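You operate a simulated robot arm through the tools that you are given. There is no shell and no other tool.

You are at the controls of a simulated robot arm. One attempt, no reset.

TASK
Glue the hole in the yellow block and press a dowel into it.
Fine: one press of the glue button, no drips; lever right down (15 mm, as the dial stands); block left on the grey slide, drawn back out; depth dial, white switch and the other blocks end as they began.

The check looks at the end state, three seconds after you hand in, the way a careful person would. Anything else that was tipped, shoved, dropped, spilled or broken makes it a failure.

THE ROBOT
A 6-joint arm with a two-finger gripper, fixed in place. Base frame: the origin is at the foot of the arm, x ahead of it, y to its left, z up; the work surface is at about z = 88. Lengths are in cm, angles in rad, forces in N, time in s.
Its first joint turns from -2.897 to 2.897 rad. Payload 2.45 kg.
The tool frame sits at the grasp point between the pads (the TCP): z along the fingers, y along the line on which they close. The tips reach 2 cm beyond it. The gripper opens to 14 cm. The gripper's body begins 16.8 cm behind the TCP.
Orientation is that of the tool frame in the base frame, as a unit quaternion [w, x, y, z]. With the fingers straight down and closing along the base's y, the tool's x points along the base's -x, its y along +y and its z along -z.

THE INTERFACE
- The arm moves only by the tool arm_command. Its argument "moves" is text: rows parted by semicolons, each of 7 numbers parted by spaces: the finger opening in cm, from 0 to 14, then the shift along the tool's x, y, z in cm, then the turn, a rotation vector about the tool's x, y, z in rad. In form: gripper x y z rx ry rz; .... A call has 1 to 20 rows; each row is the pose to reach, as a shift and turn from the pose commanded when the call began, along the tool's axes at that moment. Rows are played at 5 a second. More than 5 cm and 0.15 rad between two rows, or a gripper value outside its range, and nothing of the call is played. Where a pose cannot be reached the arm comes as near as it can. A force on the tool above 40 N (or 10 N above the force at the start of the call, whichever is more), or a blocked arm, ends the call early, and 0.2 s more pass. The fingers move at their own pace (about 4.5 cm/s each) and stop on an object; they squeeze with about 32 N. The grip force told is the motor's: it shows also when the fingers shut on nothing. Time passes only in rows, and 0.2 s behind the last, so rows that repeat a pose let the fingers close. The reply holds the time, the measured pose of the TCP, the force on the tool along the base axes, the opening and the grip force, in the units named above and with some noise, with the torque about the TCP (base axes, N m) and any sound that the robot's microphone picked up.
- Cameras (640 x 400 px; columns grow to the right, rows downward): "scene" is fixed at [41.97, 65.04, 148.56]; the picture's right is [-0.14, 0.99, 0.00], its down [0.91, 0.13, -0.39] and it looks along [-0.38, -0.05, -0.92] (base axes); focal length 214 px, centre (320, 200). "wrist" rides on the gripper at [7.8, 1.1, -20.9] in the tool frame; the picture's right is [-0.14, 0.99, 0.00], its down [-0.92, -0.13, -0.37] and it looks along [-0.37, -0.05, 0.93] (tool axes); focal length 280 px, centre (320, 200). There is no depth. A picture from a camera that has moved, and an enlarged one, comes with that camera's place and axes in the base frame and with its lens. The place of the scene camera against the robot may be out by one fixed shift of up to 2.5 cm in any direction.
- camera(camera): a new picture of that camera. The clock stands still meanwhile.
- close_up(camera, box): a new picture of the part [left, top, right, bottom] of that camera's present view, enlarged. The clock stands still meanwhile.
- close_job(): hands the job in; it is judged then, once.

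Nothing tells you positions but the pictures and the camera data. Unless the task says otherwise, let go and move clear before handing in.

The tools are called after "Emit:" as a command line: name --argument value ..., lists and objects as JSON in quotes. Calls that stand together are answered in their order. arm_command: Moves the arm, as the interface text tells. Its arguments: {"type":"object","properties":{"moves":{"type":"string"}},"required":["moves"]} The other tools are called the same way: camera (camera) takes a picture; close_up (camera, box) takes an enlarged picture of a part of a camera's view; close_job () hands the job in.

At the start:

```text
clock: 0.0
eef_pos: [23.52, 62.82, 124.61]
tool_rot: [0.0, 0.0, 1.0, 0.001]
force: [0.0, 0.6, -0.6]
moment: [0.0, 0.0, 0.02]
finger_gap: 14.0
grip_force: 0.1
```

scene: 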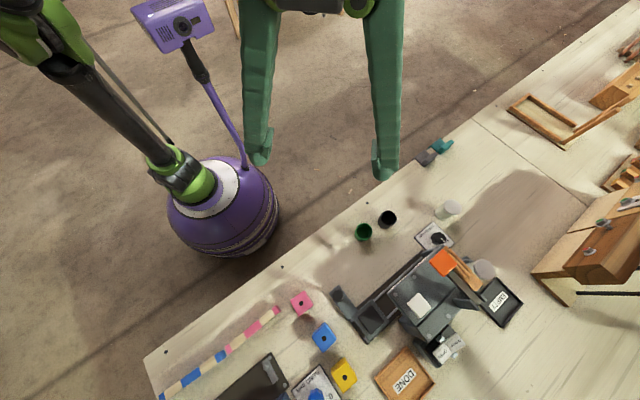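
wrist: 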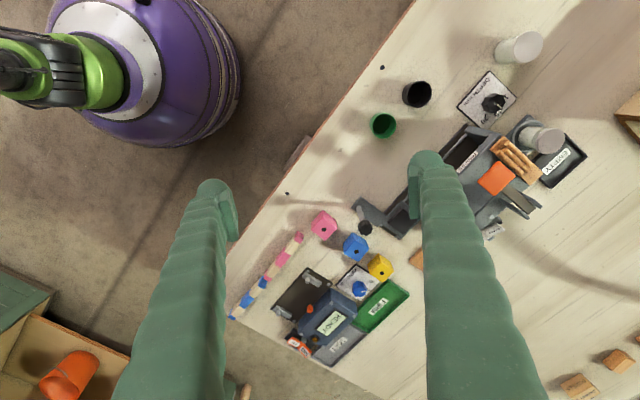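

I see a workbench with a press-like machine, coloured blocks (pink, blue, yellow), a glue station and trays. I'll look closer before moving anything.

Emit:
close_up --camera "scene" --box '[320, 190, 540, 390]'

Emit:
close_up --camera "scene" --box '[140, 270, 360, 400]'

Emit:
close_up --camera "wrist" --box '[220, 190, 420, 370]'

Emit:
close_up --camera "wrist" --box '[350, 20, 610, 270]'

```text
2.00 times, centred on (430, 290) of scene
camera zoom: at [41.97, 65.04, 148.56], right [-0.14, 0.99, 0.0], down [0.91, 0.13, -0.39], along [-0.38, -0.05, -0.92], focal length 429 px, centre (100, 20)
```

zoom: 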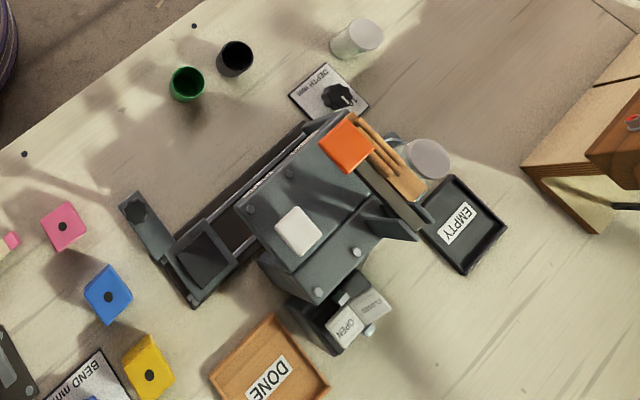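

```text
2.91 times, centred on (250, 335) of scene
camera zoom: at [41.97, 65.04, 148.56], right [-0.14, 0.99, 0.0], down [0.91, 0.13, -0.39], along [-0.38, -0.05, -0.92], focal length 624 px, centre (524, -193)
```

zoom: 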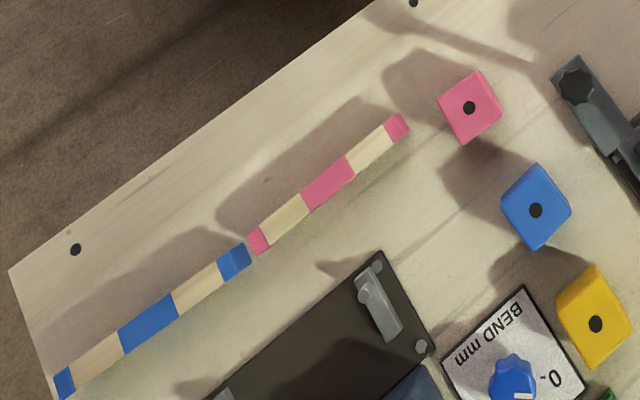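

```text
2.22 times, centred on (320, 280) of wrist
camera zoom: at [15.73, 63.88, 145.41], right [0.14, 0.99, 0.0], down [0.92, -0.13, 0.37], along [0.37, -0.05, -0.93], focal length 623 px, centre (320, 22)
```

zoom: 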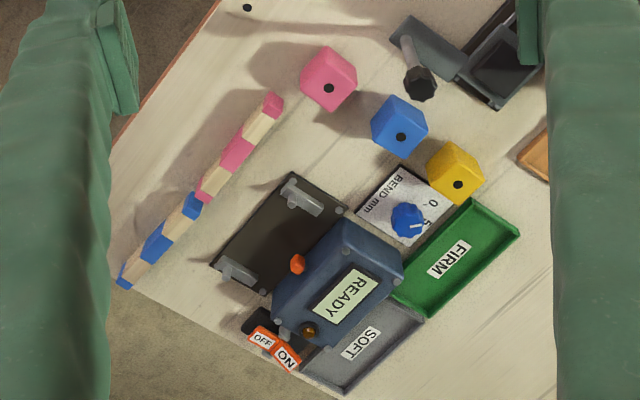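

```text
1.60 times, centred on (480, 145) of wrist
camera zoom: at [15.73, 63.88, 145.41], right [0.14, 0.99, 0.0], down [0.92, -0.13, 0.37], along [0.37, -0.05, -0.93], focal length 449 px, centre (64, 288)
```

zoom: 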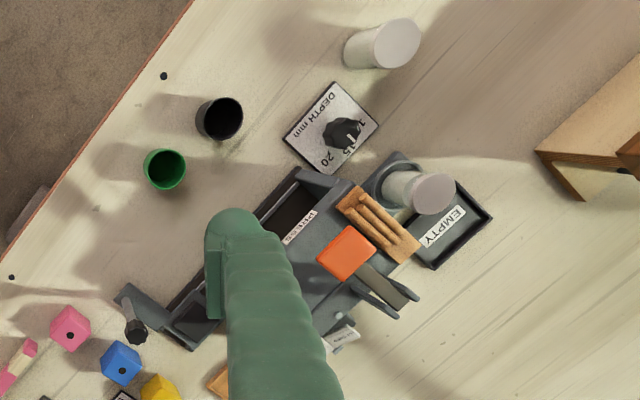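

I see the bench runs diagonally, with its front edge about 67 cm from the base. The press is around bench-left and the blocks are near (56, 72). I'll turn the tool to face the bench squarely so the wrist camera gives a better view.

Emit:
arm_command --moves "14 0 0 0 0 0 -0.14; 14 0 0 0 0 0 -0.28; 14 0 0 0 0 0 -0.42; 14 0 0 0 0 0 -0.56; 14 0 0 0 0 0 -0.70; 14 0 0 0 0 0 -0.82; 14 0 0 0 0 0 -0.927; 14 0 0 0 0 0 -0.927; 14 0 0 0 0 0 -0.927"

```text
clock: 2.0
eef_pos: [23.58, 62.86, 124.6]
tool_rot: [0.001, -0.447, 0.894, 0.001]
force: [0.3, 0.8, -0.1]
moment: [0.01, -0.01, -0.02]
finger_gap: 14.0
grip_force: 0.0
```

Emit:
camera --camera "wrist"

Emit:
camera --camera "scene"

```text
taken
camera wrist: at [17.98, 57.18, 145.37], right [-0.71, 0.7, 0.0], down [0.65, 0.66, 0.37], along [0.26, 0.26, -0.93], focal length 280 px, centre (320, 200)
```

wrist: 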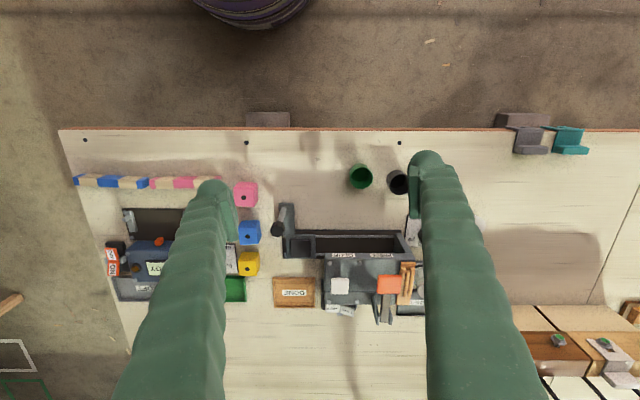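

```text
taken
```

scene: 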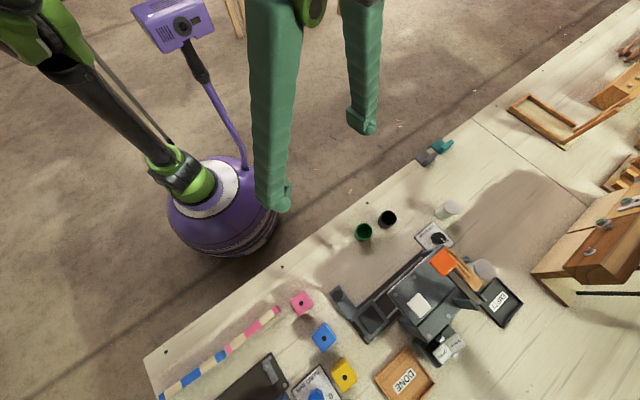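

I see the bench edge is aligned at 45° to the base axes, and the press sits ahead-left of the tool. I'll square the tool to the bench and move left so the press falls between the fingers in view.

Emit:
arm_command --moves "14 -1.5 3.4 0 0 0 0.04; 14 -3 6.7 0 0 0 0.08; 14 -4.5 10 0 0 0 0.12; 14 -5.94 13.3 0 0 0 0.142; 14 -5.94 13.3 0 0 0 0.142"

Emit:
camera --camera "wrist"

Emit:
close_up --camera "wrist" --box '[190, 120, 430, 320]'

```text
clock: 3.2
eef_pos: [16.57, 75.51, 124.48]
tool_rot: [0.0, -0.382, 0.924, 0.001]
force: [0.4, -1.1, 0.4]
moment: [-0.02, 0.0, -0.01]
finger_gap: 14.01
grip_force: 0.0
```

```text
taken
camera wrist: at [10.14, 70.68, 145.34], right [-0.6, 0.8, 0.0], down [0.74, 0.56, 0.37], along [0.29, 0.22, -0.93], focal length 280 px, centre (320, 200)
```

wrist: 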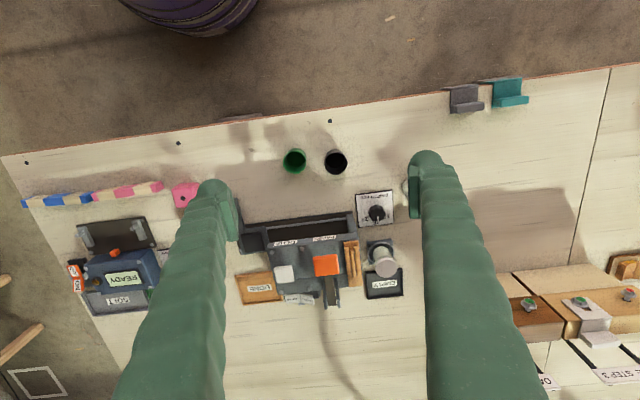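

```text
2.00 times, centred on (310, 220) of wrist
camera zoom: at [10.14, 70.68, 145.34], right [-0.6, 0.8, 0.0], down [0.74, 0.56, 0.37], along [0.29, 0.22, -0.93], focal length 561 px, centre (340, 160)
```

zoom: 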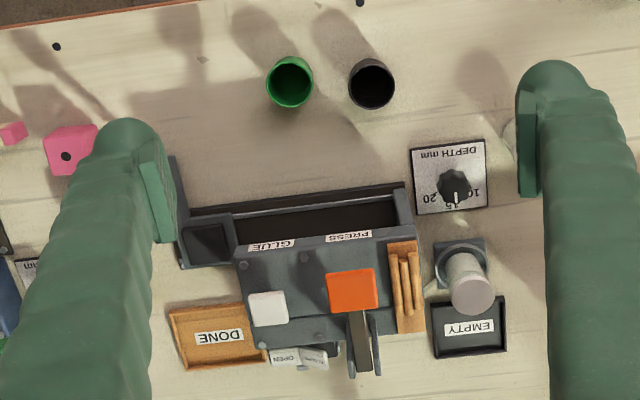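

I see the machine: "GLUE" side with a white square button, "PRESS" side with an orange lever, dowels in a wooden rack on its right, and a sliding carriage with a pocket at its left. I'll tilt the tool for a lower view from the front.

Emit:
arm_command --moves "14 1 -1.5 1.5 0 -0.14 0; 14 2 -3 3 0 -0.28 0; 14 3 -4.5 4.5 0 -0.42 0; 14 3 -6 6 0 -0.56 0; 14 3 -6 6.5 0 -0.65 0; 14 3 -6 6.5 0 -0.65 0"

Emit:
camera --camera "wrist"

Emit:
close_up --camera "wrist" --box '[200, 100, 440, 300]'

```text
clock: 4.6
eef_pos: [18.59, 69.16, 117.9]
tool_rot: [0.296, -0.362, 0.875, 0.123]
force: [-0.2, -0.3, -0.4]
moment: [-0.05, -0.02, -0.01]
finger_gap: 14.0
grip_force: 0.0
```

```text
taken
camera wrist: at [4.44, 56.57, 129.83], right [-0.62, 0.78, 0.08], down [0.45, 0.27, 0.85], along [0.64, 0.57, -0.52], focal length 280 px, centre (320, 200)
```

wrist: 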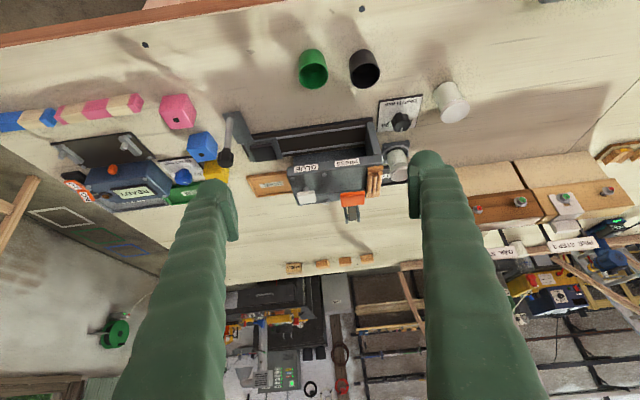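

```text
2.00 times, centred on (320, 200) of wrist
camera zoom: at [4.44, 56.57, 129.83], right [-0.62, 0.78, 0.08], down [0.45, 0.27, 0.85], along [0.64, 0.57, -0.52], focal length 561 px, centre (320, 200)
```

zoom: 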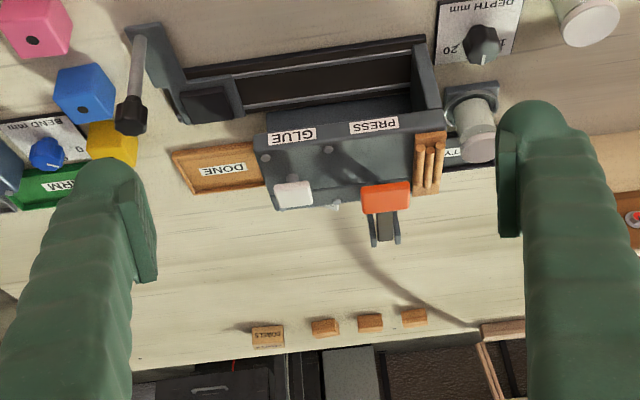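

The pictures are upside-down from this tilt. I place the button near (39.5, 84.5, 102), the lever pad near (32, 88, 105), the carriage pocket near (42.6, 77, 92) and the knob near (41, 69, 98). I'll zoom into details.

Emit:
close_up --camera "wrist" --box '[280, 140, 430, 240]'

Emit:
close_up --camera "wrist" --box '[200, 90, 350, 190]'

Emit:
close_up --camera "scene" --box '[400, 240, 520, 320]'

Emit:
close_up --camera "scene" --box '[380, 290, 500, 370]'

Emit:
close_up --camera "scene" --box '[320, 260, 440, 340]'

```text
4.00 times, centred on (355, 190) of wrist
camera zoom: at [4.44, 56.57, 129.83], right [-0.62, 0.78, 0.08], down [0.45, 0.27, 0.85], along [0.64, 0.57, -0.52], focal length 1122 px, centre (180, 240)
```

zoom: 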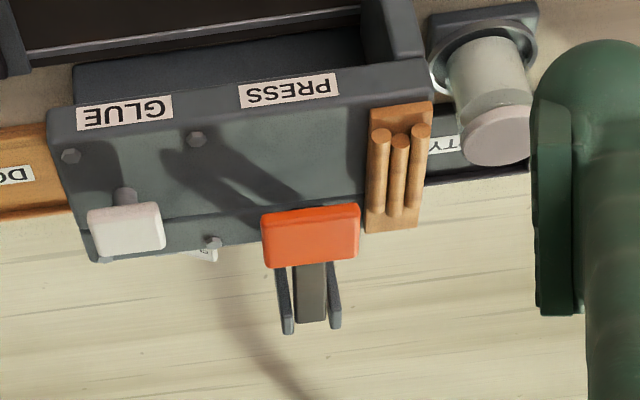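

```text
4.00 times, centred on (275, 140) of wrist
camera zoom: at [4.44, 56.57, 129.83], right [-0.62, 0.78, 0.08], down [0.45, 0.27, 0.85], along [0.64, 0.57, -0.52], focal length 1122 px, centre (500, 440)
```

zoom: 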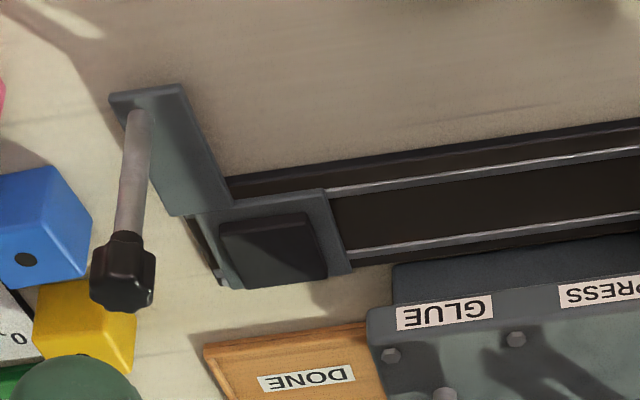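

```text
5.00 times, centred on (460, 280) of scene
camera zoom: at [41.97, 65.04, 148.56], right [-0.14, 0.99, 0.0], down [0.91, 0.13, -0.39], along [-0.38, -0.05, -0.92], focal length 1072 px, centre (-380, -200)
```

zoom: 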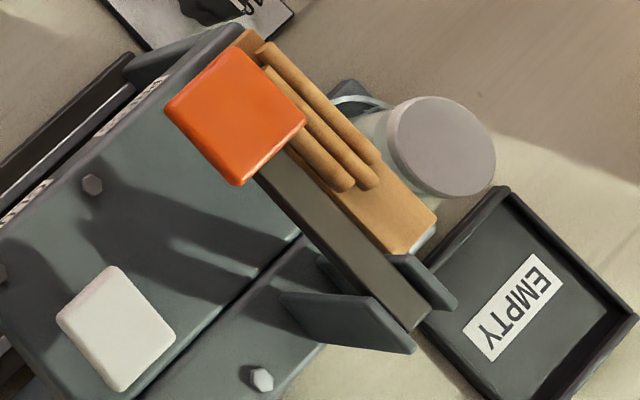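

```text
5.00 times, centred on (440, 330) of scene
camera zoom: at [41.97, 65.04, 148.56], right [-0.14, 0.99, 0.0], down [0.91, 0.13, -0.39], along [-0.38, -0.05, -0.92], focal length 1072 px, centre (-280, -450)
```

zoom: 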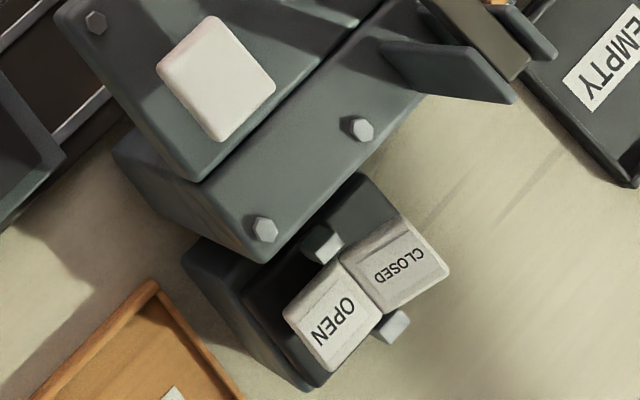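

```text
5.00 times, centred on (380, 300) of scene
camera zoom: at [41.97, 65.04, 148.56], right [-0.14, 0.99, 0.0], down [0.91, 0.13, -0.39], along [-0.38, -0.05, -0.92], focal length 1072 px, centre (20, -300)
```

zoom: 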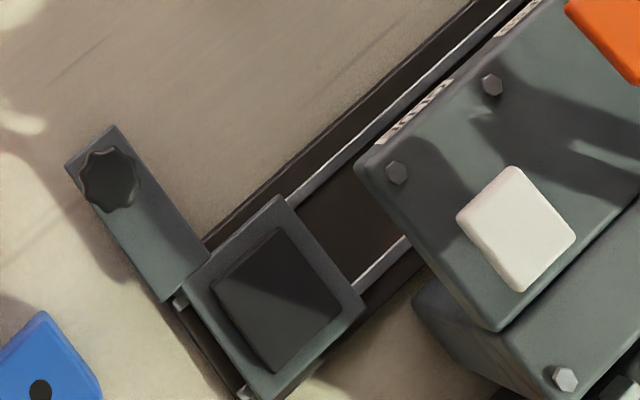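

I see dowels in a side rack, a bottle in a ring holder beside an "EMPTY" tray, a second bottle on the bench, and an OPEN/CLOSED rocker. I'll zoom further on the bottles and the rocker.

Emit:
close_up --camera "scene" --box '[425, 195, 485, 235]'

Emit:
close_up --camera "scene" --box '[460, 245, 520, 285]'

Emit:
close_up --camera "scene" --box '[415, 325, 475, 365]'

Emit:
close_up --camera "wrist" --box '[370, 70, 490, 190]'

Emit:
close_up --camera "scene" --box '[300, 340, 420, 400]'

Emit:
close_up --camera "scene" --box '[340, 200, 460, 260]'

```text
10.00 times, centred on (455, 215) of scene
camera zoom: at [41.97, 65.04, 148.56], right [-0.14, 0.99, 0.0], down [0.91, 0.13, -0.39], along [-0.38, -0.05, -0.92], focal length 2145 px, centre (-1030, 50)
```

zoom: 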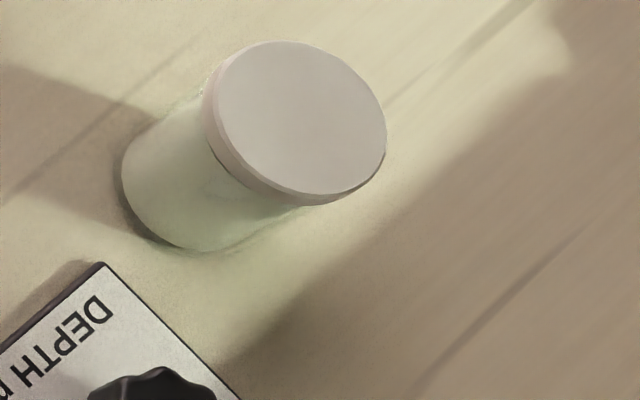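

```text
10.00 times, centred on (490, 265) of scene
camera zoom: at [41.97, 65.04, 148.56], right [-0.14, 0.99, 0.0], down [0.91, 0.13, -0.39], along [-0.38, -0.05, -0.92], focal length 2145 px, centre (-1380, -450)
```

zoom: 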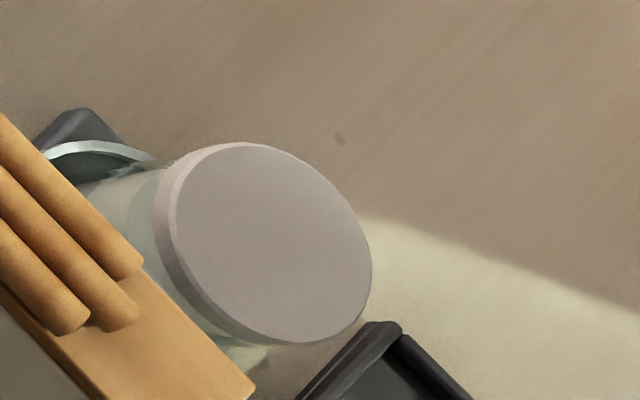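

```text
10.00 times, centred on (445, 345) of scene
camera zoom: at [41.97, 65.04, 148.56], right [-0.14, 0.99, 0.0], down [0.91, 0.13, -0.39], along [-0.38, -0.05, -0.92], focal length 2145 px, centre (-930, -1250)
```

zoom: 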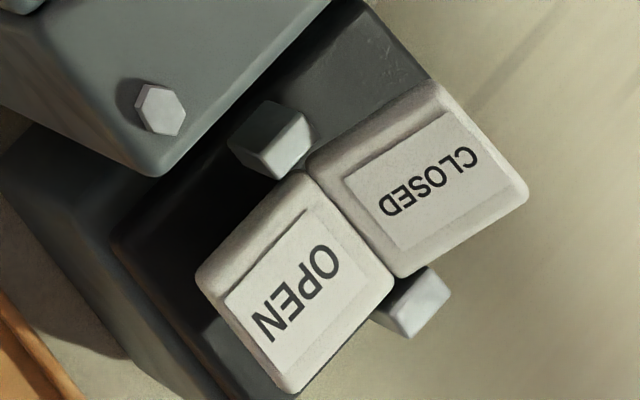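

```text
3.33 times, centred on (430, 130) of wrist
camera zoom: at [4.44, 56.57, 129.83], right [-0.62, 0.78, 0.08], down [0.45, 0.27, 0.85], along [0.64, 0.57, -0.52], focal length 935 px, centre (-47, 433)
```

zoom: 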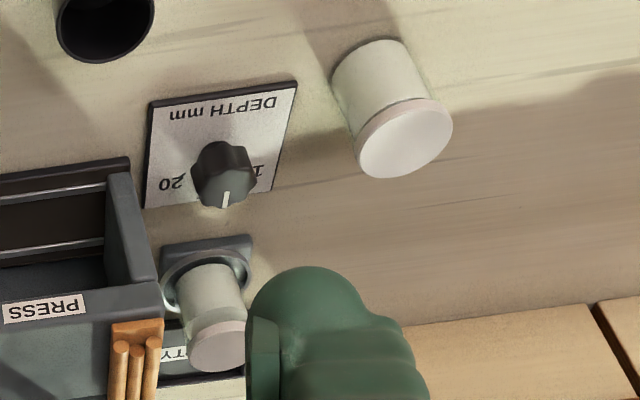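

```text
5.33 times, centred on (360, 370) of scene
camera zoom: at [41.97, 65.04, 148.56], right [-0.14, 0.99, 0.0], down [0.91, 0.13, -0.39], along [-0.38, -0.05, -0.92], focal length 1144 px, centre (107, -707)
```

zoom: 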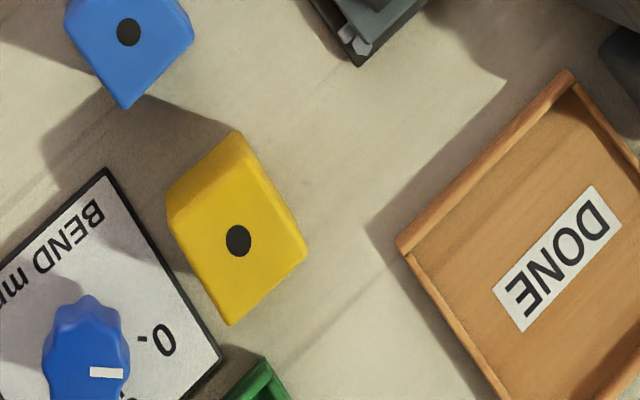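

```text
5.33 times, centred on (400, 230) of scene
camera zoom: at [41.97, 65.04, 148.56], right [-0.14, 0.99, 0.0], down [0.91, 0.13, -0.39], along [-0.38, -0.05, -0.92], focal length 1144 px, centre (-107, 40)
```

zoom: 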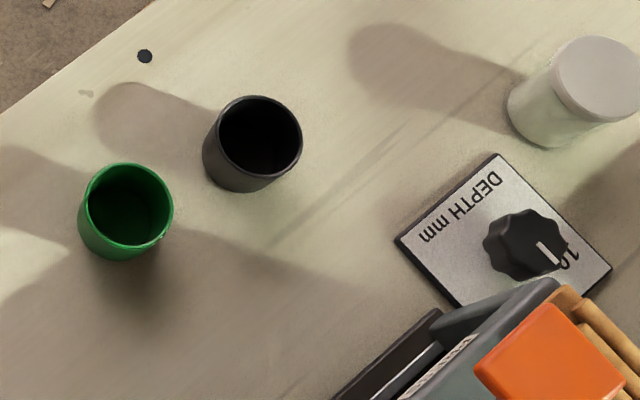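

I have seen the layout, but the bottle level and the rocker state are unclear. I'll swing the camera to the left side of the machine, looking along the slide, staying high.

Emit:
arm_command --moves "14 -1.19 -2.53 1.14 -0.086 0 -0.114; 14 -2.38 -5.05 2.27 -0.173 0 -0.227; 14 -3.57 -7.58 3.41 -0.259 0 -0.341; 14 -4.76 -10.1 4.55 -0.345 0 -0.455; 14 -5.95 -12.6 5.68 -0.432 0 -0.568; 14 -7.15 -15.2 6.82 -0.518 0 -0.682; 14 -8.34 -17.7 7.95 -0.605 0 -0.795; 14 -9.53 -20.2 9.09 -0.691 0 -0.909; 14 -10.7 -22.7 10.2 -0.777 0 -1.023; 14 -11.9 -25.3 11.4 -0.864 0 -1.136; 14 -13.1 -27.8 12.5 -0.950 0 -1.250; 14 -13.1 -27.8 12.5 -0.950 0 -1.250"

Emit:
camera --camera "wrist"

Emit:
camera --camera "scene"

```text
clock: 7.2
eef_pos: [51.02, 62.31, 116.05]
tool_rot: [-0.123, 0.876, -0.362, -0.295]
force: [-1.3, -0.6, 0.4]
moment: [0.02, -0.02, -0.02]
finger_gap: 14.02
grip_force: 0.1
```

```text
taken
camera wrist: at [63.58, 48.15, 127.84], right [-0.78, -0.62, 0.08], down [-0.27, 0.45, 0.85], along [-0.57, 0.64, -0.52], focal length 280 px, centre (320, 200)
```

wrist: 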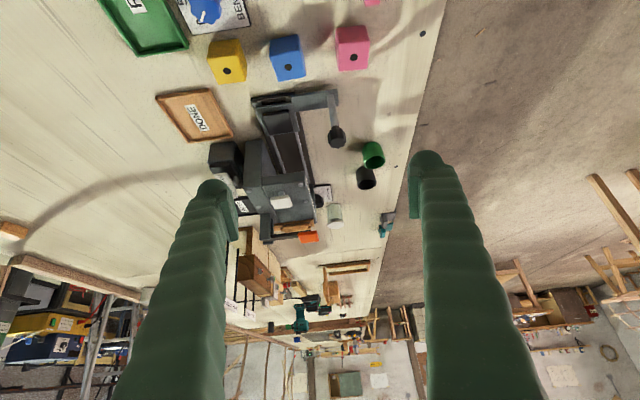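

```text
taken
```

scene: 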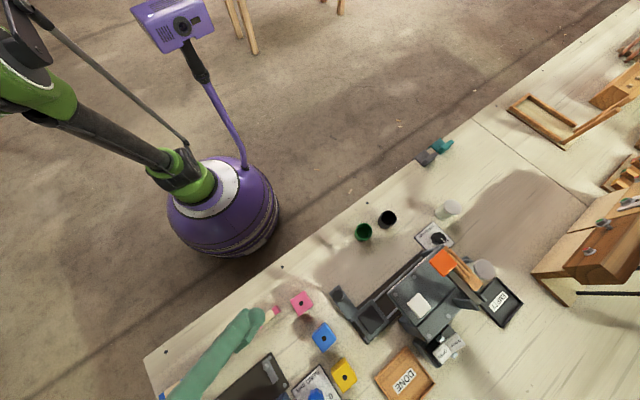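

From the left I see the slide lined up under the machine's overhang. I'll zoom in on the machine, rocker and blocks.

Emit:
close_up --camera "wrist" --box '[200, 130, 350, 250]'

Emit:
close_up --camera "wrist" --box '[200, 130, 260, 190]'

Emit:
close_up --camera "wrist" --box '[200, 20, 380, 110]'

Emit:
close_up --camera "wrist" --box '[240, 80, 360, 160]'

```text
3.33 times, centred on (275, 190) of wrist
camera zoom: at [63.58, 48.15, 127.84], right [-0.78, -0.62, 0.08], down [-0.27, 0.45, 0.85], along [-0.57, 0.64, -0.52], focal length 935 px, centre (470, 233)
```

zoom: 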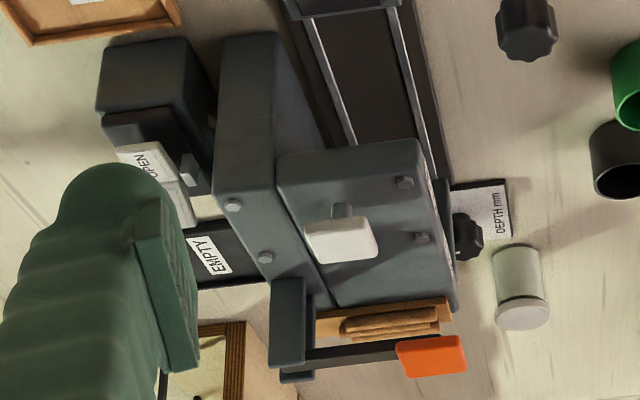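

```text
6.67 times, centred on (230, 160) of wrist
camera zoom: at [63.58, 48.15, 127.84], right [-0.78, -0.62, 0.08], down [-0.27, 0.45, 0.85], along [-0.57, 0.64, -0.52], focal length 1869 px, centre (920, 467)
```

zoom: 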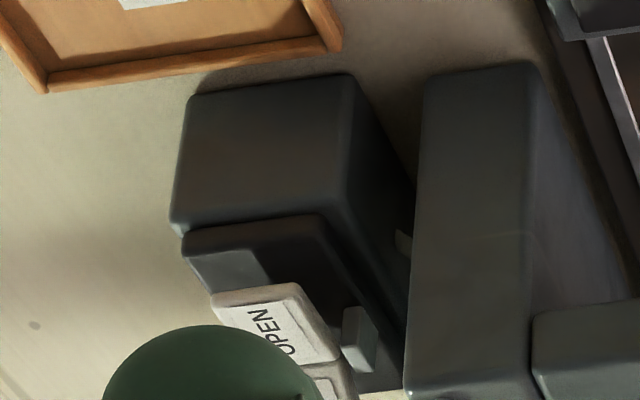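

```text
3.56 times, centred on (290, 65) of wrist
camera zoom: at [63.58, 48.15, 127.84], right [-0.78, -0.62, 0.08], down [-0.27, 0.45, 0.85], along [-0.57, 0.64, -0.52], focal length 997 px, centre (427, 680)
```

zoom: 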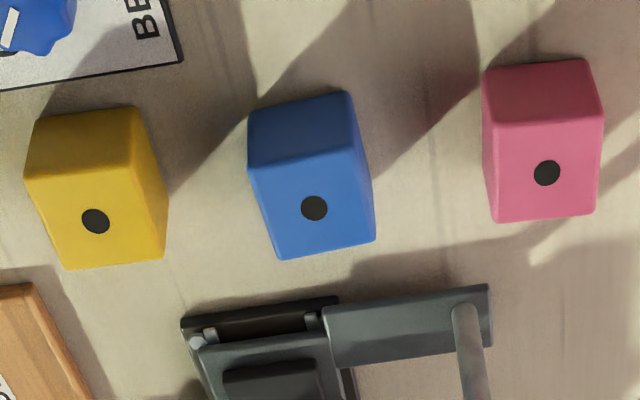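

```text
5.00 times, centred on (300, 120) of wrist
camera zoom: at [63.58, 48.15, 127.84], right [-0.78, -0.62, 0.08], down [-0.27, 0.45, 0.85], along [-0.57, 0.64, -0.52], focal length 1402 px, centre (420, 600)
```

zoom: 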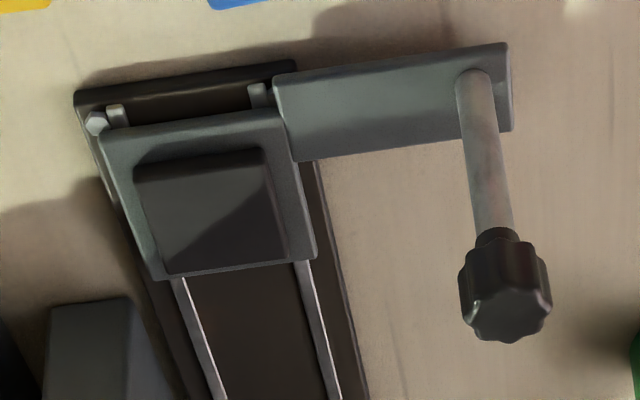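

I see the carriage with a knob on a post at its front. I want a low frontal view under the overhang, so I'll swing back to the front.

Emit:
arm_command --moves "14 -2.12 1.64 1.38 0.086 0 0.114; 14 -4.24 3.27 2.76 0.173 0 0.227; 14 -6.35 4.91 4.15 0.259 0 0.341; 14 -8.47 6.55 5.53 0.345 0 0.455; 14 -10.6 8.18 6.91 0.432 0 0.568; 14 -12.7 9.82 8.29 0.518 0 0.682; 14 -14.8 11.5 9.67 0.605 0 0.795; 14 -16.9 13.1 11.05 0.691 0 0.909; 14 -19.1 14.7 12.4 0.777 0 1.023; 14 -21.2 16.4 13.8 0.864 0 1.136; 14 -23.3 18.0 15.2 0.950 0 1.250; 14 -23.3 18.0 15.2 0.950 0 1.250"

```text
clock: 9.8
eef_pos: [18.64, 69.0, 118.01]
tool_rot: [0.296, -0.362, 0.876, 0.122]
force: [0.2, 0.0, -0.4]
moment: [0.01, 0.02, 0.04]
finger_gap: 14.02
grip_force: 0.2
```

I'm back at the front. Now I'll tilt the tool further and lower it so the camera looks nearly level under the overhang.

Emit:
arm_command --moves "14 2.26 0 1.74 0 -0.121 0; 14 4.5 0 3.5 0 -0.242 0; 14 6.8 0 5.2 0 -0.363 0; 14 9.05 0 6.96 0 -0.484 0; 14 9.05 0 6.96 0 -0.484 0"

Emit:
camera --camera "wrist"

Emit:
close_up --camera "wrist" --box '[230, 110, 410, 230]'

```text
clock: 11.0
eef_pos: [16.63, 67.07, 106.89]
tool_rot: [0.497, -0.322, 0.779, 0.206]
force: [0.0, -0.1, 0.4]
moment: [0.02, 0.03, -0.01]
finger_gap: 14.0
grip_force: 0.1
```

```text
taken
camera wrist: at [0.02, 52.11, 108.63], right [-0.66, 0.74, 0.13], down [0.13, -0.05, 0.99], along [0.74, 0.67, -0.06], focal length 280 px, centre (320, 200)
```

wrist: 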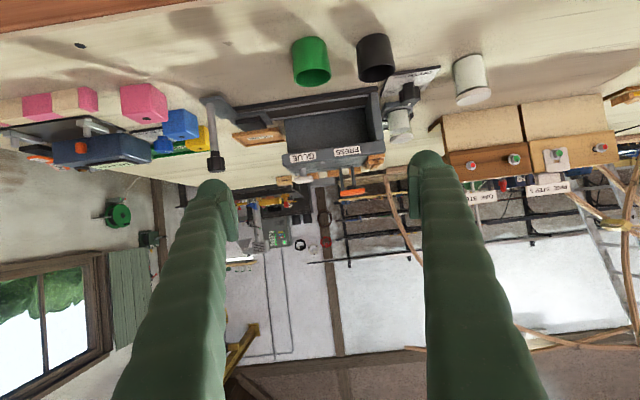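

```text
3.33 times, centred on (320, 170) of wrist
camera zoom: at [0.02, 52.11, 108.63], right [-0.66, 0.74, 0.13], down [0.13, -0.05, 0.99], along [0.74, 0.67, -0.06], focal length 935 px, centre (320, 300)
```

zoom: 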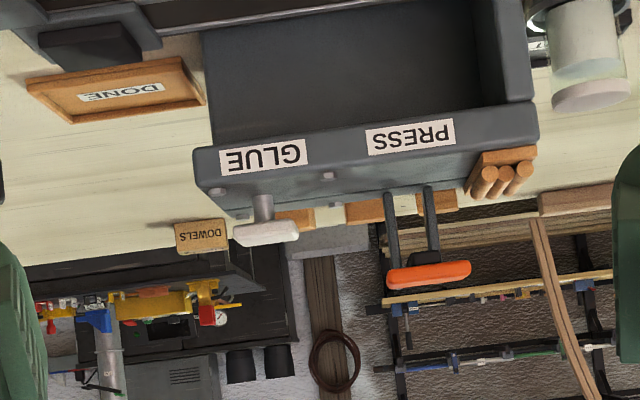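

I see the open bay under the GLUE/PRESS overhang with no visible obstruction. I'll zoom on the bottles, button and carriage.

Emit:
close_up --camera "wrist" --box '[370, 40, 500, 150]'

Emit:
close_up --camera "wrist" --box '[190, 80, 290, 180]'

Emit:
close_up --camera "wrist" --box '[280, 80, 400, 150]'

Emit:
close_up --camera "wrist" --box '[280, 20, 440, 130]'

```text
3.64 times, centred on (435, 95) of wrist
camera zoom: at [0.02, 52.11, 108.63], right [-0.66, 0.74, 0.13], down [0.13, -0.05, 0.99], along [0.74, 0.67, -0.06], focal length 1020 px, centre (-98, 582)
```

zoom: 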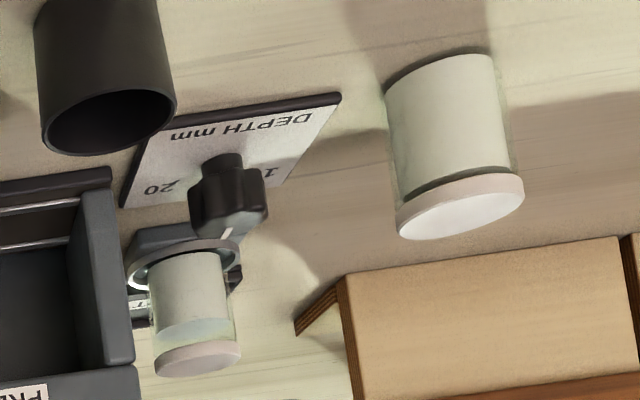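

```text
4.00 times, centred on (240, 130) of wrist
camera zoom: at [0.02, 52.11, 108.63], right [-0.66, 0.74, 0.13], down [0.13, -0.05, 0.99], along [0.74, 0.67, -0.06], focal length 1122 px, centre (640, 480)
```

zoom: 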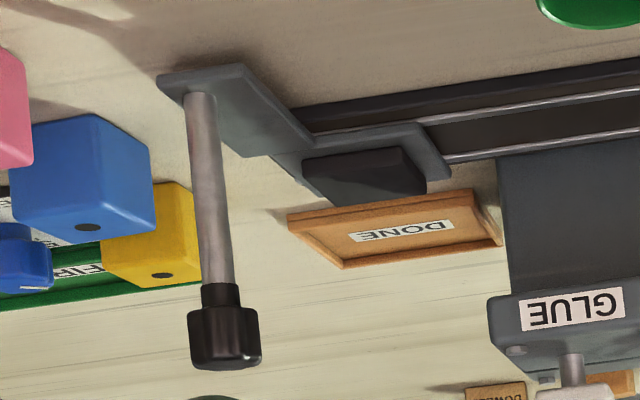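

```text
5.33 times, centred on (340, 115) of wrist
camera zoom: at [0.02, 52.11, 108.63], right [-0.66, 0.74, 0.13], down [0.13, -0.05, 0.99], along [0.74, 0.67, -0.06], focal length 1495 px, centre (213, 653)
```

zoom: 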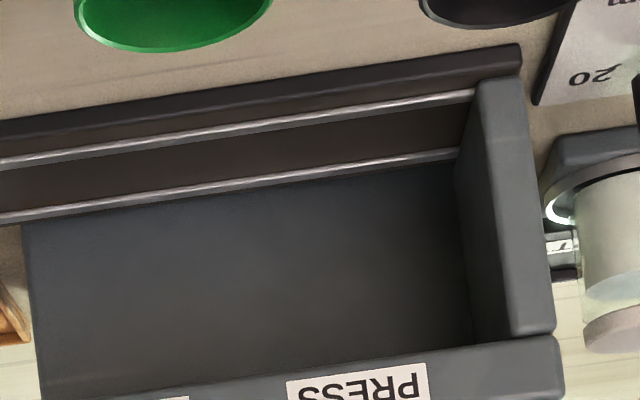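

```text
3.64 times, centred on (360, 75) of wrist
camera zoom: at [0.02, 52.11, 108.63], right [-0.66, 0.74, 0.13], down [0.13, -0.05, 0.99], along [0.74, 0.67, -0.06], focal length 1020 px, centre (174, 654)
```

zoom: 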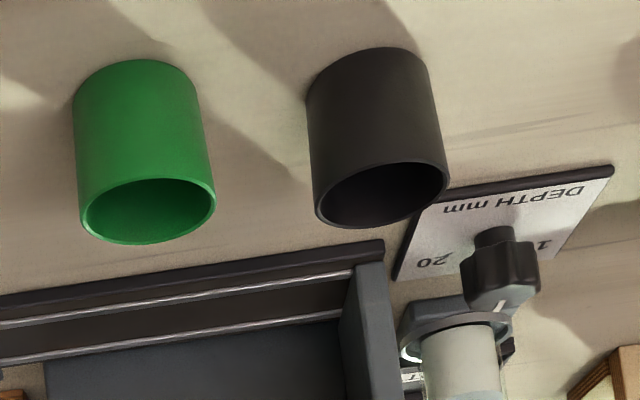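

The bottle in the holder still holds glue. The dark square on the carriage may be a raised pad rather than a recess, so I'll zoom much closer from this low angle.

Emit:
close_up --camera "wrist" --box '[250, 105, 300, 140]'

Emit:
close_up --camera "scene" --box '[350, 285, 400, 345]'

Emit:
close_up --camera "wrist" --box '[280, 140, 360, 190]'

Emit:
close_up --camera "wrist" --box '[290, 160, 330, 190]'

```text
11.43 times, centred on (275, 122) of wrist
camera zoom: at [0.02, 52.11, 108.63], right [-0.66, 0.74, 0.13], down [0.13, -0.05, 0.99], along [0.74, 0.67, -0.06], focal length 3204 px, centre (834, 1086)
```

zoom: 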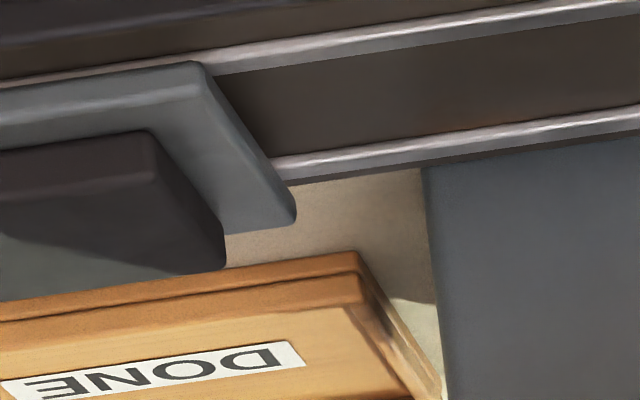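

```text
6.67 times, centred on (375, 315) of scene
camera zoom: at [41.97, 65.04, 148.56], right [-0.14, 0.99, 0.0], down [0.91, 0.13, -0.39], along [-0.38, -0.05, -0.92], focal length 1430 px, centre (-47, -567)
```

zoom: 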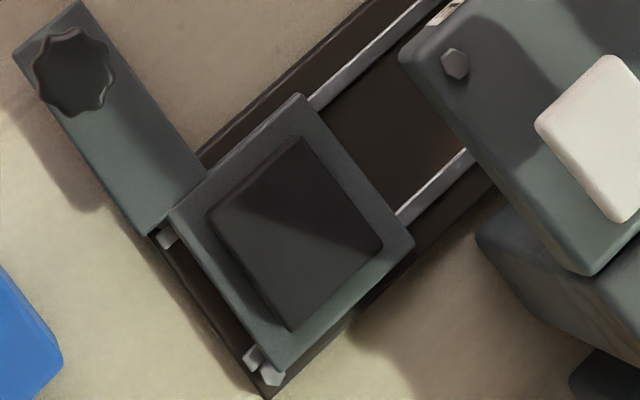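

```text
8.00 times, centred on (320, 165) of wrist
camera zoom: at [0.02, 52.11, 108.63], right [-0.66, 0.74, 0.13], down [0.13, -0.05, 0.99], along [0.74, 0.67, -0.06], focal length 2243 px, centre (320, 480)
```

zoom: 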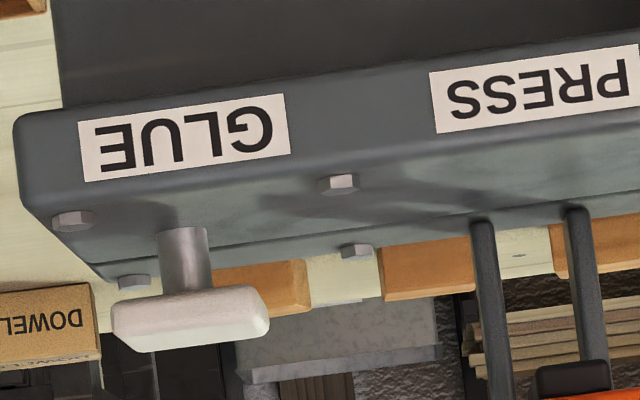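

```text
13.33 times, centred on (310, 175) of wrist
camera zoom: at [0.02, 52.11, 108.63], right [-0.66, 0.74, 0.13], down [0.13, -0.05, 0.99], along [0.74, 0.67, -0.06], focal length 3738 px, centre (453, 533)
```

zoom: 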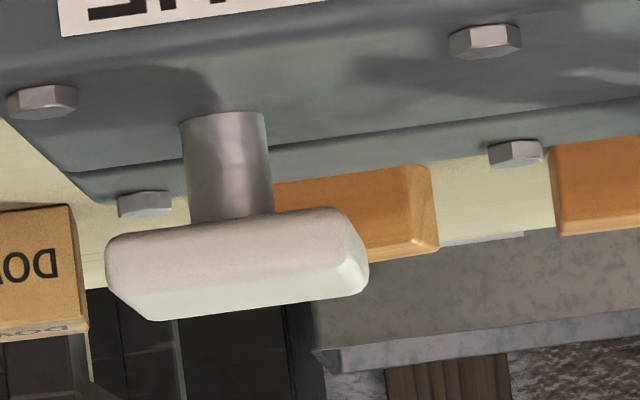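

The carriage carries a raised dark pad that the block sits on, and the glue button is a plunger on a stem. I'll go lower to look for the nozzle and ram under the overhang.

Emit:
arm_command --moves "14 2.5 0 1.2 0 -0.1 0; 14 4.5 0 2.2 0 -0.2 0; 14 6.25 0 2.92 0 -0.3 0; 14 6.25 0 2.92 0 -0.3 0"

Emit:
camera --camera "wrist"

Emit:
close_up --camera "wrist" --box '[260, 180, 400, 270]'

```text
clock: 12.0
eef_pos: [16.65, 67.07, 100.12]
tool_rot: [0.608, -0.288, 0.696, 0.252]
force: [1.1, -0.9, 0.2]
moment: [0.03, -0.01, -0.04]
finger_gap: 14.01
grip_force: 0.1
```

```text
taken
camera wrist: at [0.44, 52.49, 95.13], right [-0.69, 0.71, 0.14], down [-0.08, -0.26, 0.96], along [0.72, 0.65, 0.24], focal length 280 px, centre (320, 200)
```

wrist: 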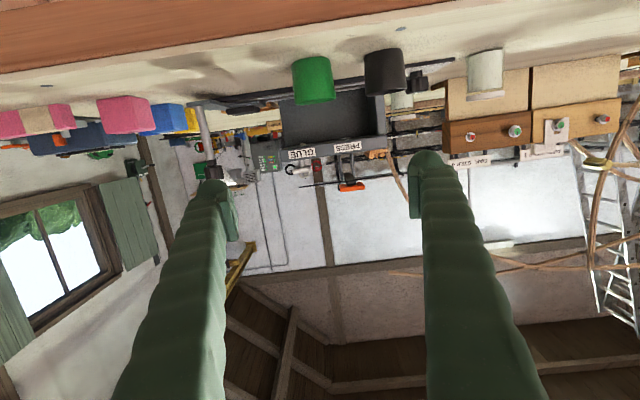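

```text
4.44 times, centred on (330, 225) of wrist
camera zoom: at [0.44, 52.49, 95.13], right [-0.69, 0.71, 0.14], down [-0.08, -0.26, 0.96], along [0.72, 0.65, 0.24], focal length 1246 px, centre (276, 89)
```

zoom: 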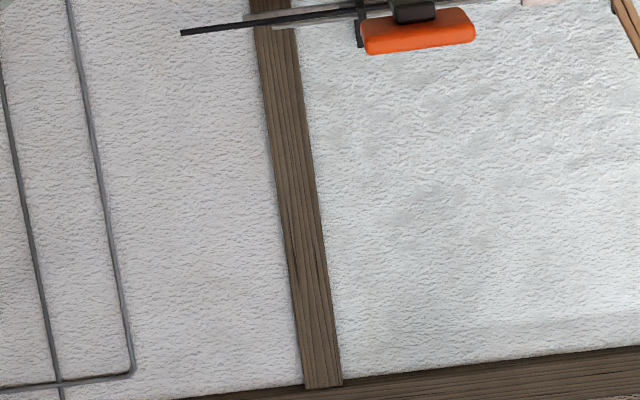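

Emit:
close_up --camera "wrist" --box '[260, 60, 420, 170]'

Emit:
close_up --camera "wrist" --box '[80, 80, 260, 200]'

Emit:
close_up --camera "wrist" --box '[330, 90, 390, 160]'

```text
3.64 times, centred on (340, 115) of wrist
camera zoom: at [0.44, 52.49, 95.13], right [-0.69, 0.71, 0.14], down [-0.08, -0.26, 0.96], along [0.72, 0.65, 0.24], focal length 1020 px, centre (247, 509)
```

zoom: 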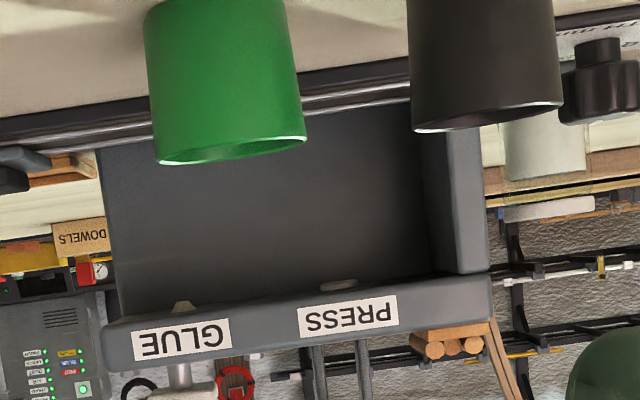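

```text
3.33 times, centred on (170, 140) of wrist
camera zoom: at [0.44, 52.49, 95.13], right [-0.69, 0.71, 0.14], down [-0.08, -0.26, 0.96], along [0.72, 0.65, 0.24], focal length 935 px, centre (820, 400)
```

zoom: 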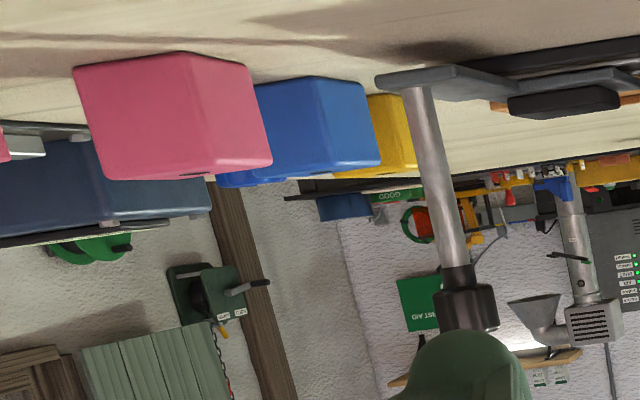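

```text
5.71 times, centred on (360, 125) of wrist
camera zoom: at [0.44, 52.49, 95.13], right [-0.69, 0.71, 0.14], down [-0.08, -0.26, 0.96], along [0.72, 0.65, 0.24], focal length 1602 px, centre (91, 629)
```

zoom: 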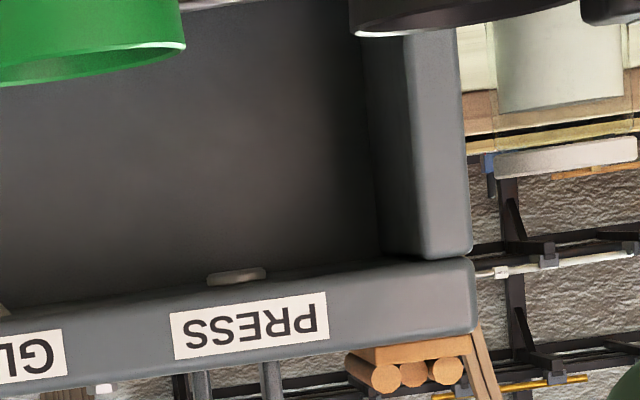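

I can see the nozzle tip near b≈32 (in line with the glue button) and the press ram near b≈40 (in line with the lever), where b is distance along the bench. Now I'll raise up, return the tool to vertical and look down at the yellow block.

Emit:
arm_command --moves "14 -4.66 0 -0.64 0 0.143 0; 14 -9.3 0 -1.28 0 0.287 0; 14 -13.9 0 -1.9 0 0.43 0; 14 -14.2 -3.08 0.67 0 0.556 0; 14 -14.6 -6.16 3.25 0 0.681 0; 14 -14.9 -9.24 5.82 0 0.807 0; 14 -15.3 -12.3 8.4 0 0.932 0; 14 -15.6 -15.4 10.97 0 1.058 0; 14 -16.0 -18.5 13.5 0 1.183 0; 14 -16.3 -21.6 16.1 0 1.309 0; 14 -16.7 -24.65 18.7 0 1.434 0; 14 -16.7 -24.65 18.7 0 1.434 0"

Emit:
camera --camera "wrist"

Emit:
close_up --camera "wrist" --box '[230, 120, 410, 260]'

```text
clock: 14.6
eef_pos: [48.73, 64.37, 114.16]
tool_rot: [0.0, -0.383, 0.924, 0.001]
force: [0.4, -0.1, -0.3]
moment: [0.02, -0.04, -0.02]
finger_gap: 14.0
grip_force: 0.0
```

```text
taken
camera wrist: at [42.37, 59.65, 134.97], right [-0.6, 0.8, 0.0], down [0.74, 0.56, 0.37], along [0.29, 0.22, -0.93], focal length 280 px, centre (320, 200)
```

wrist: 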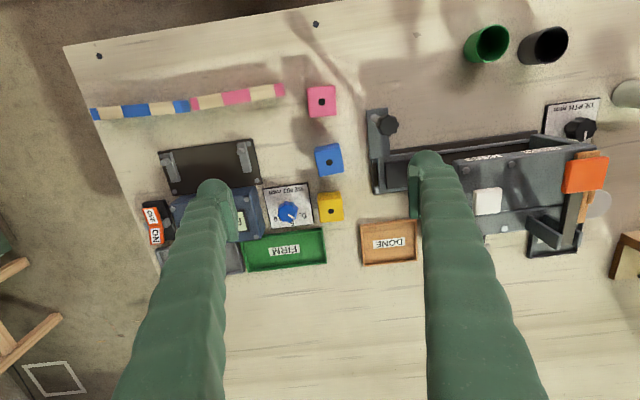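

```text
2.86 times, centred on (320, 190) of wrist
camera zoom: at [42.37, 59.65, 134.97], right [-0.6, 0.8, 0.0], down [0.74, 0.56, 0.37], along [0.29, 0.22, -0.93], focal length 801 px, centre (320, 229)
```

zoom: 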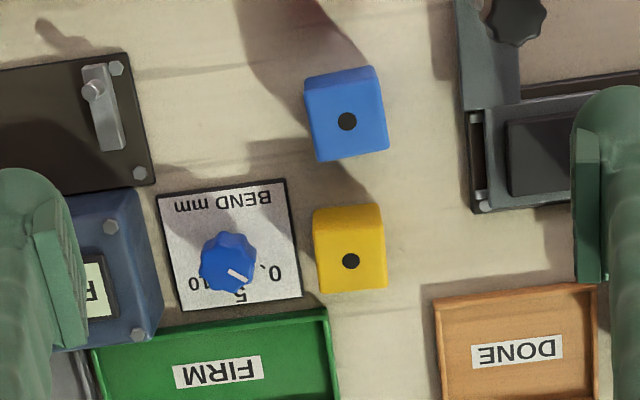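

I see the yellow block clearly between the BEND panel and the DONE tray, with the blue block nearer to me. I'll zoom to measure its position and rotation.

Emit:
close_up --camera "wrist" --box '[305, 180, 355, 230]'

Emit:
close_up --camera "wrist" --box '[355, 100, 435, 200]'

Emit:
close_up --camera "wrist" --box '[305, 130, 355, 180]'

Emit:
close_up --camera "wrist" --box '[460, 120, 620, 260]'

```text
8.00 times, centred on (330, 205) of wrist
camera zoom: at [42.37, 59.65, 134.97], right [-0.6, 0.8, 0.0], down [0.74, 0.56, 0.37], along [0.29, 0.22, -0.93], focal length 2243 px, centre (240, 160)
```

zoom: 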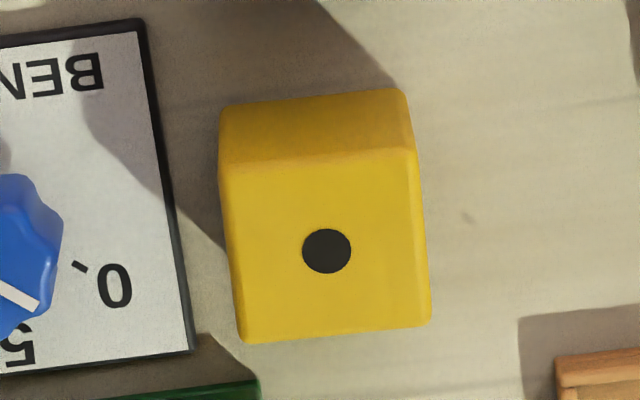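

```text
4.00 times, centred on (395, 150) of wrist
camera zoom: at [42.37, 59.65, 134.97], right [-0.6, 0.8, 0.0], down [0.74, 0.56, 0.37], along [0.29, 0.22, -0.93], focal length 1122 px, centre (20, 400)
```

zoom: 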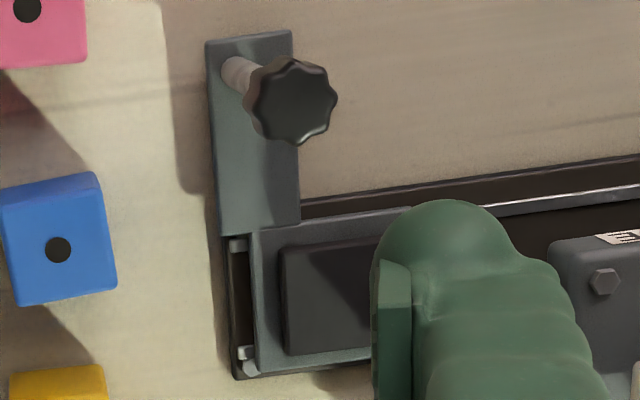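

```text
8.00 times, centred on (330, 155) of wrist
camera zoom: at [42.37, 59.65, 134.97], right [-0.6, 0.8, 0.0], down [0.74, 0.56, 0.37], along [0.29, 0.22, -0.93], focal length 2243 px, centre (240, 560)
```

zoom: 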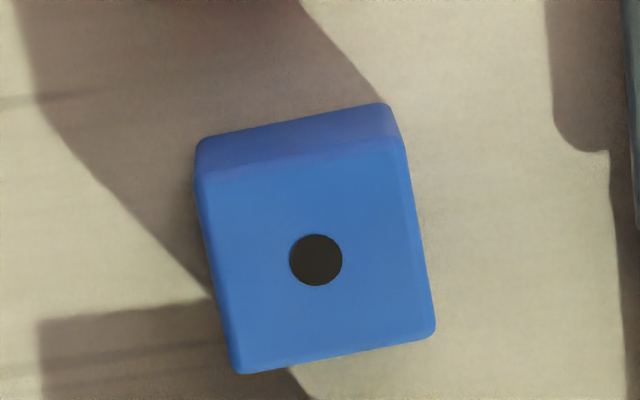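

```text
2.86 times, centred on (540, 190) of wrist
camera zoom: at [42.37, 59.65, 134.97], right [-0.6, 0.8, 0.0], down [0.74, 0.56, 0.37], along [0.29, 0.22, -0.93], focal length 801 px, centre (-309, 229)
```

zoom: 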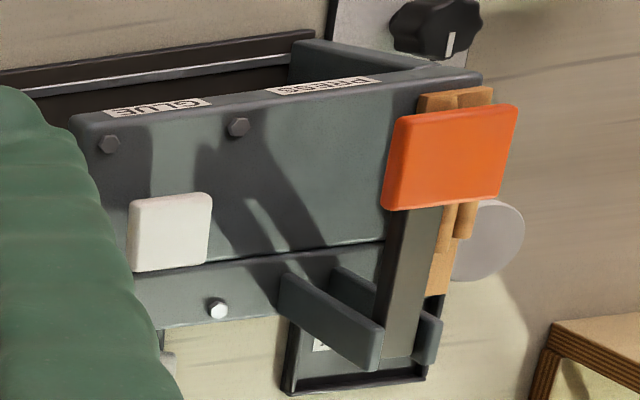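

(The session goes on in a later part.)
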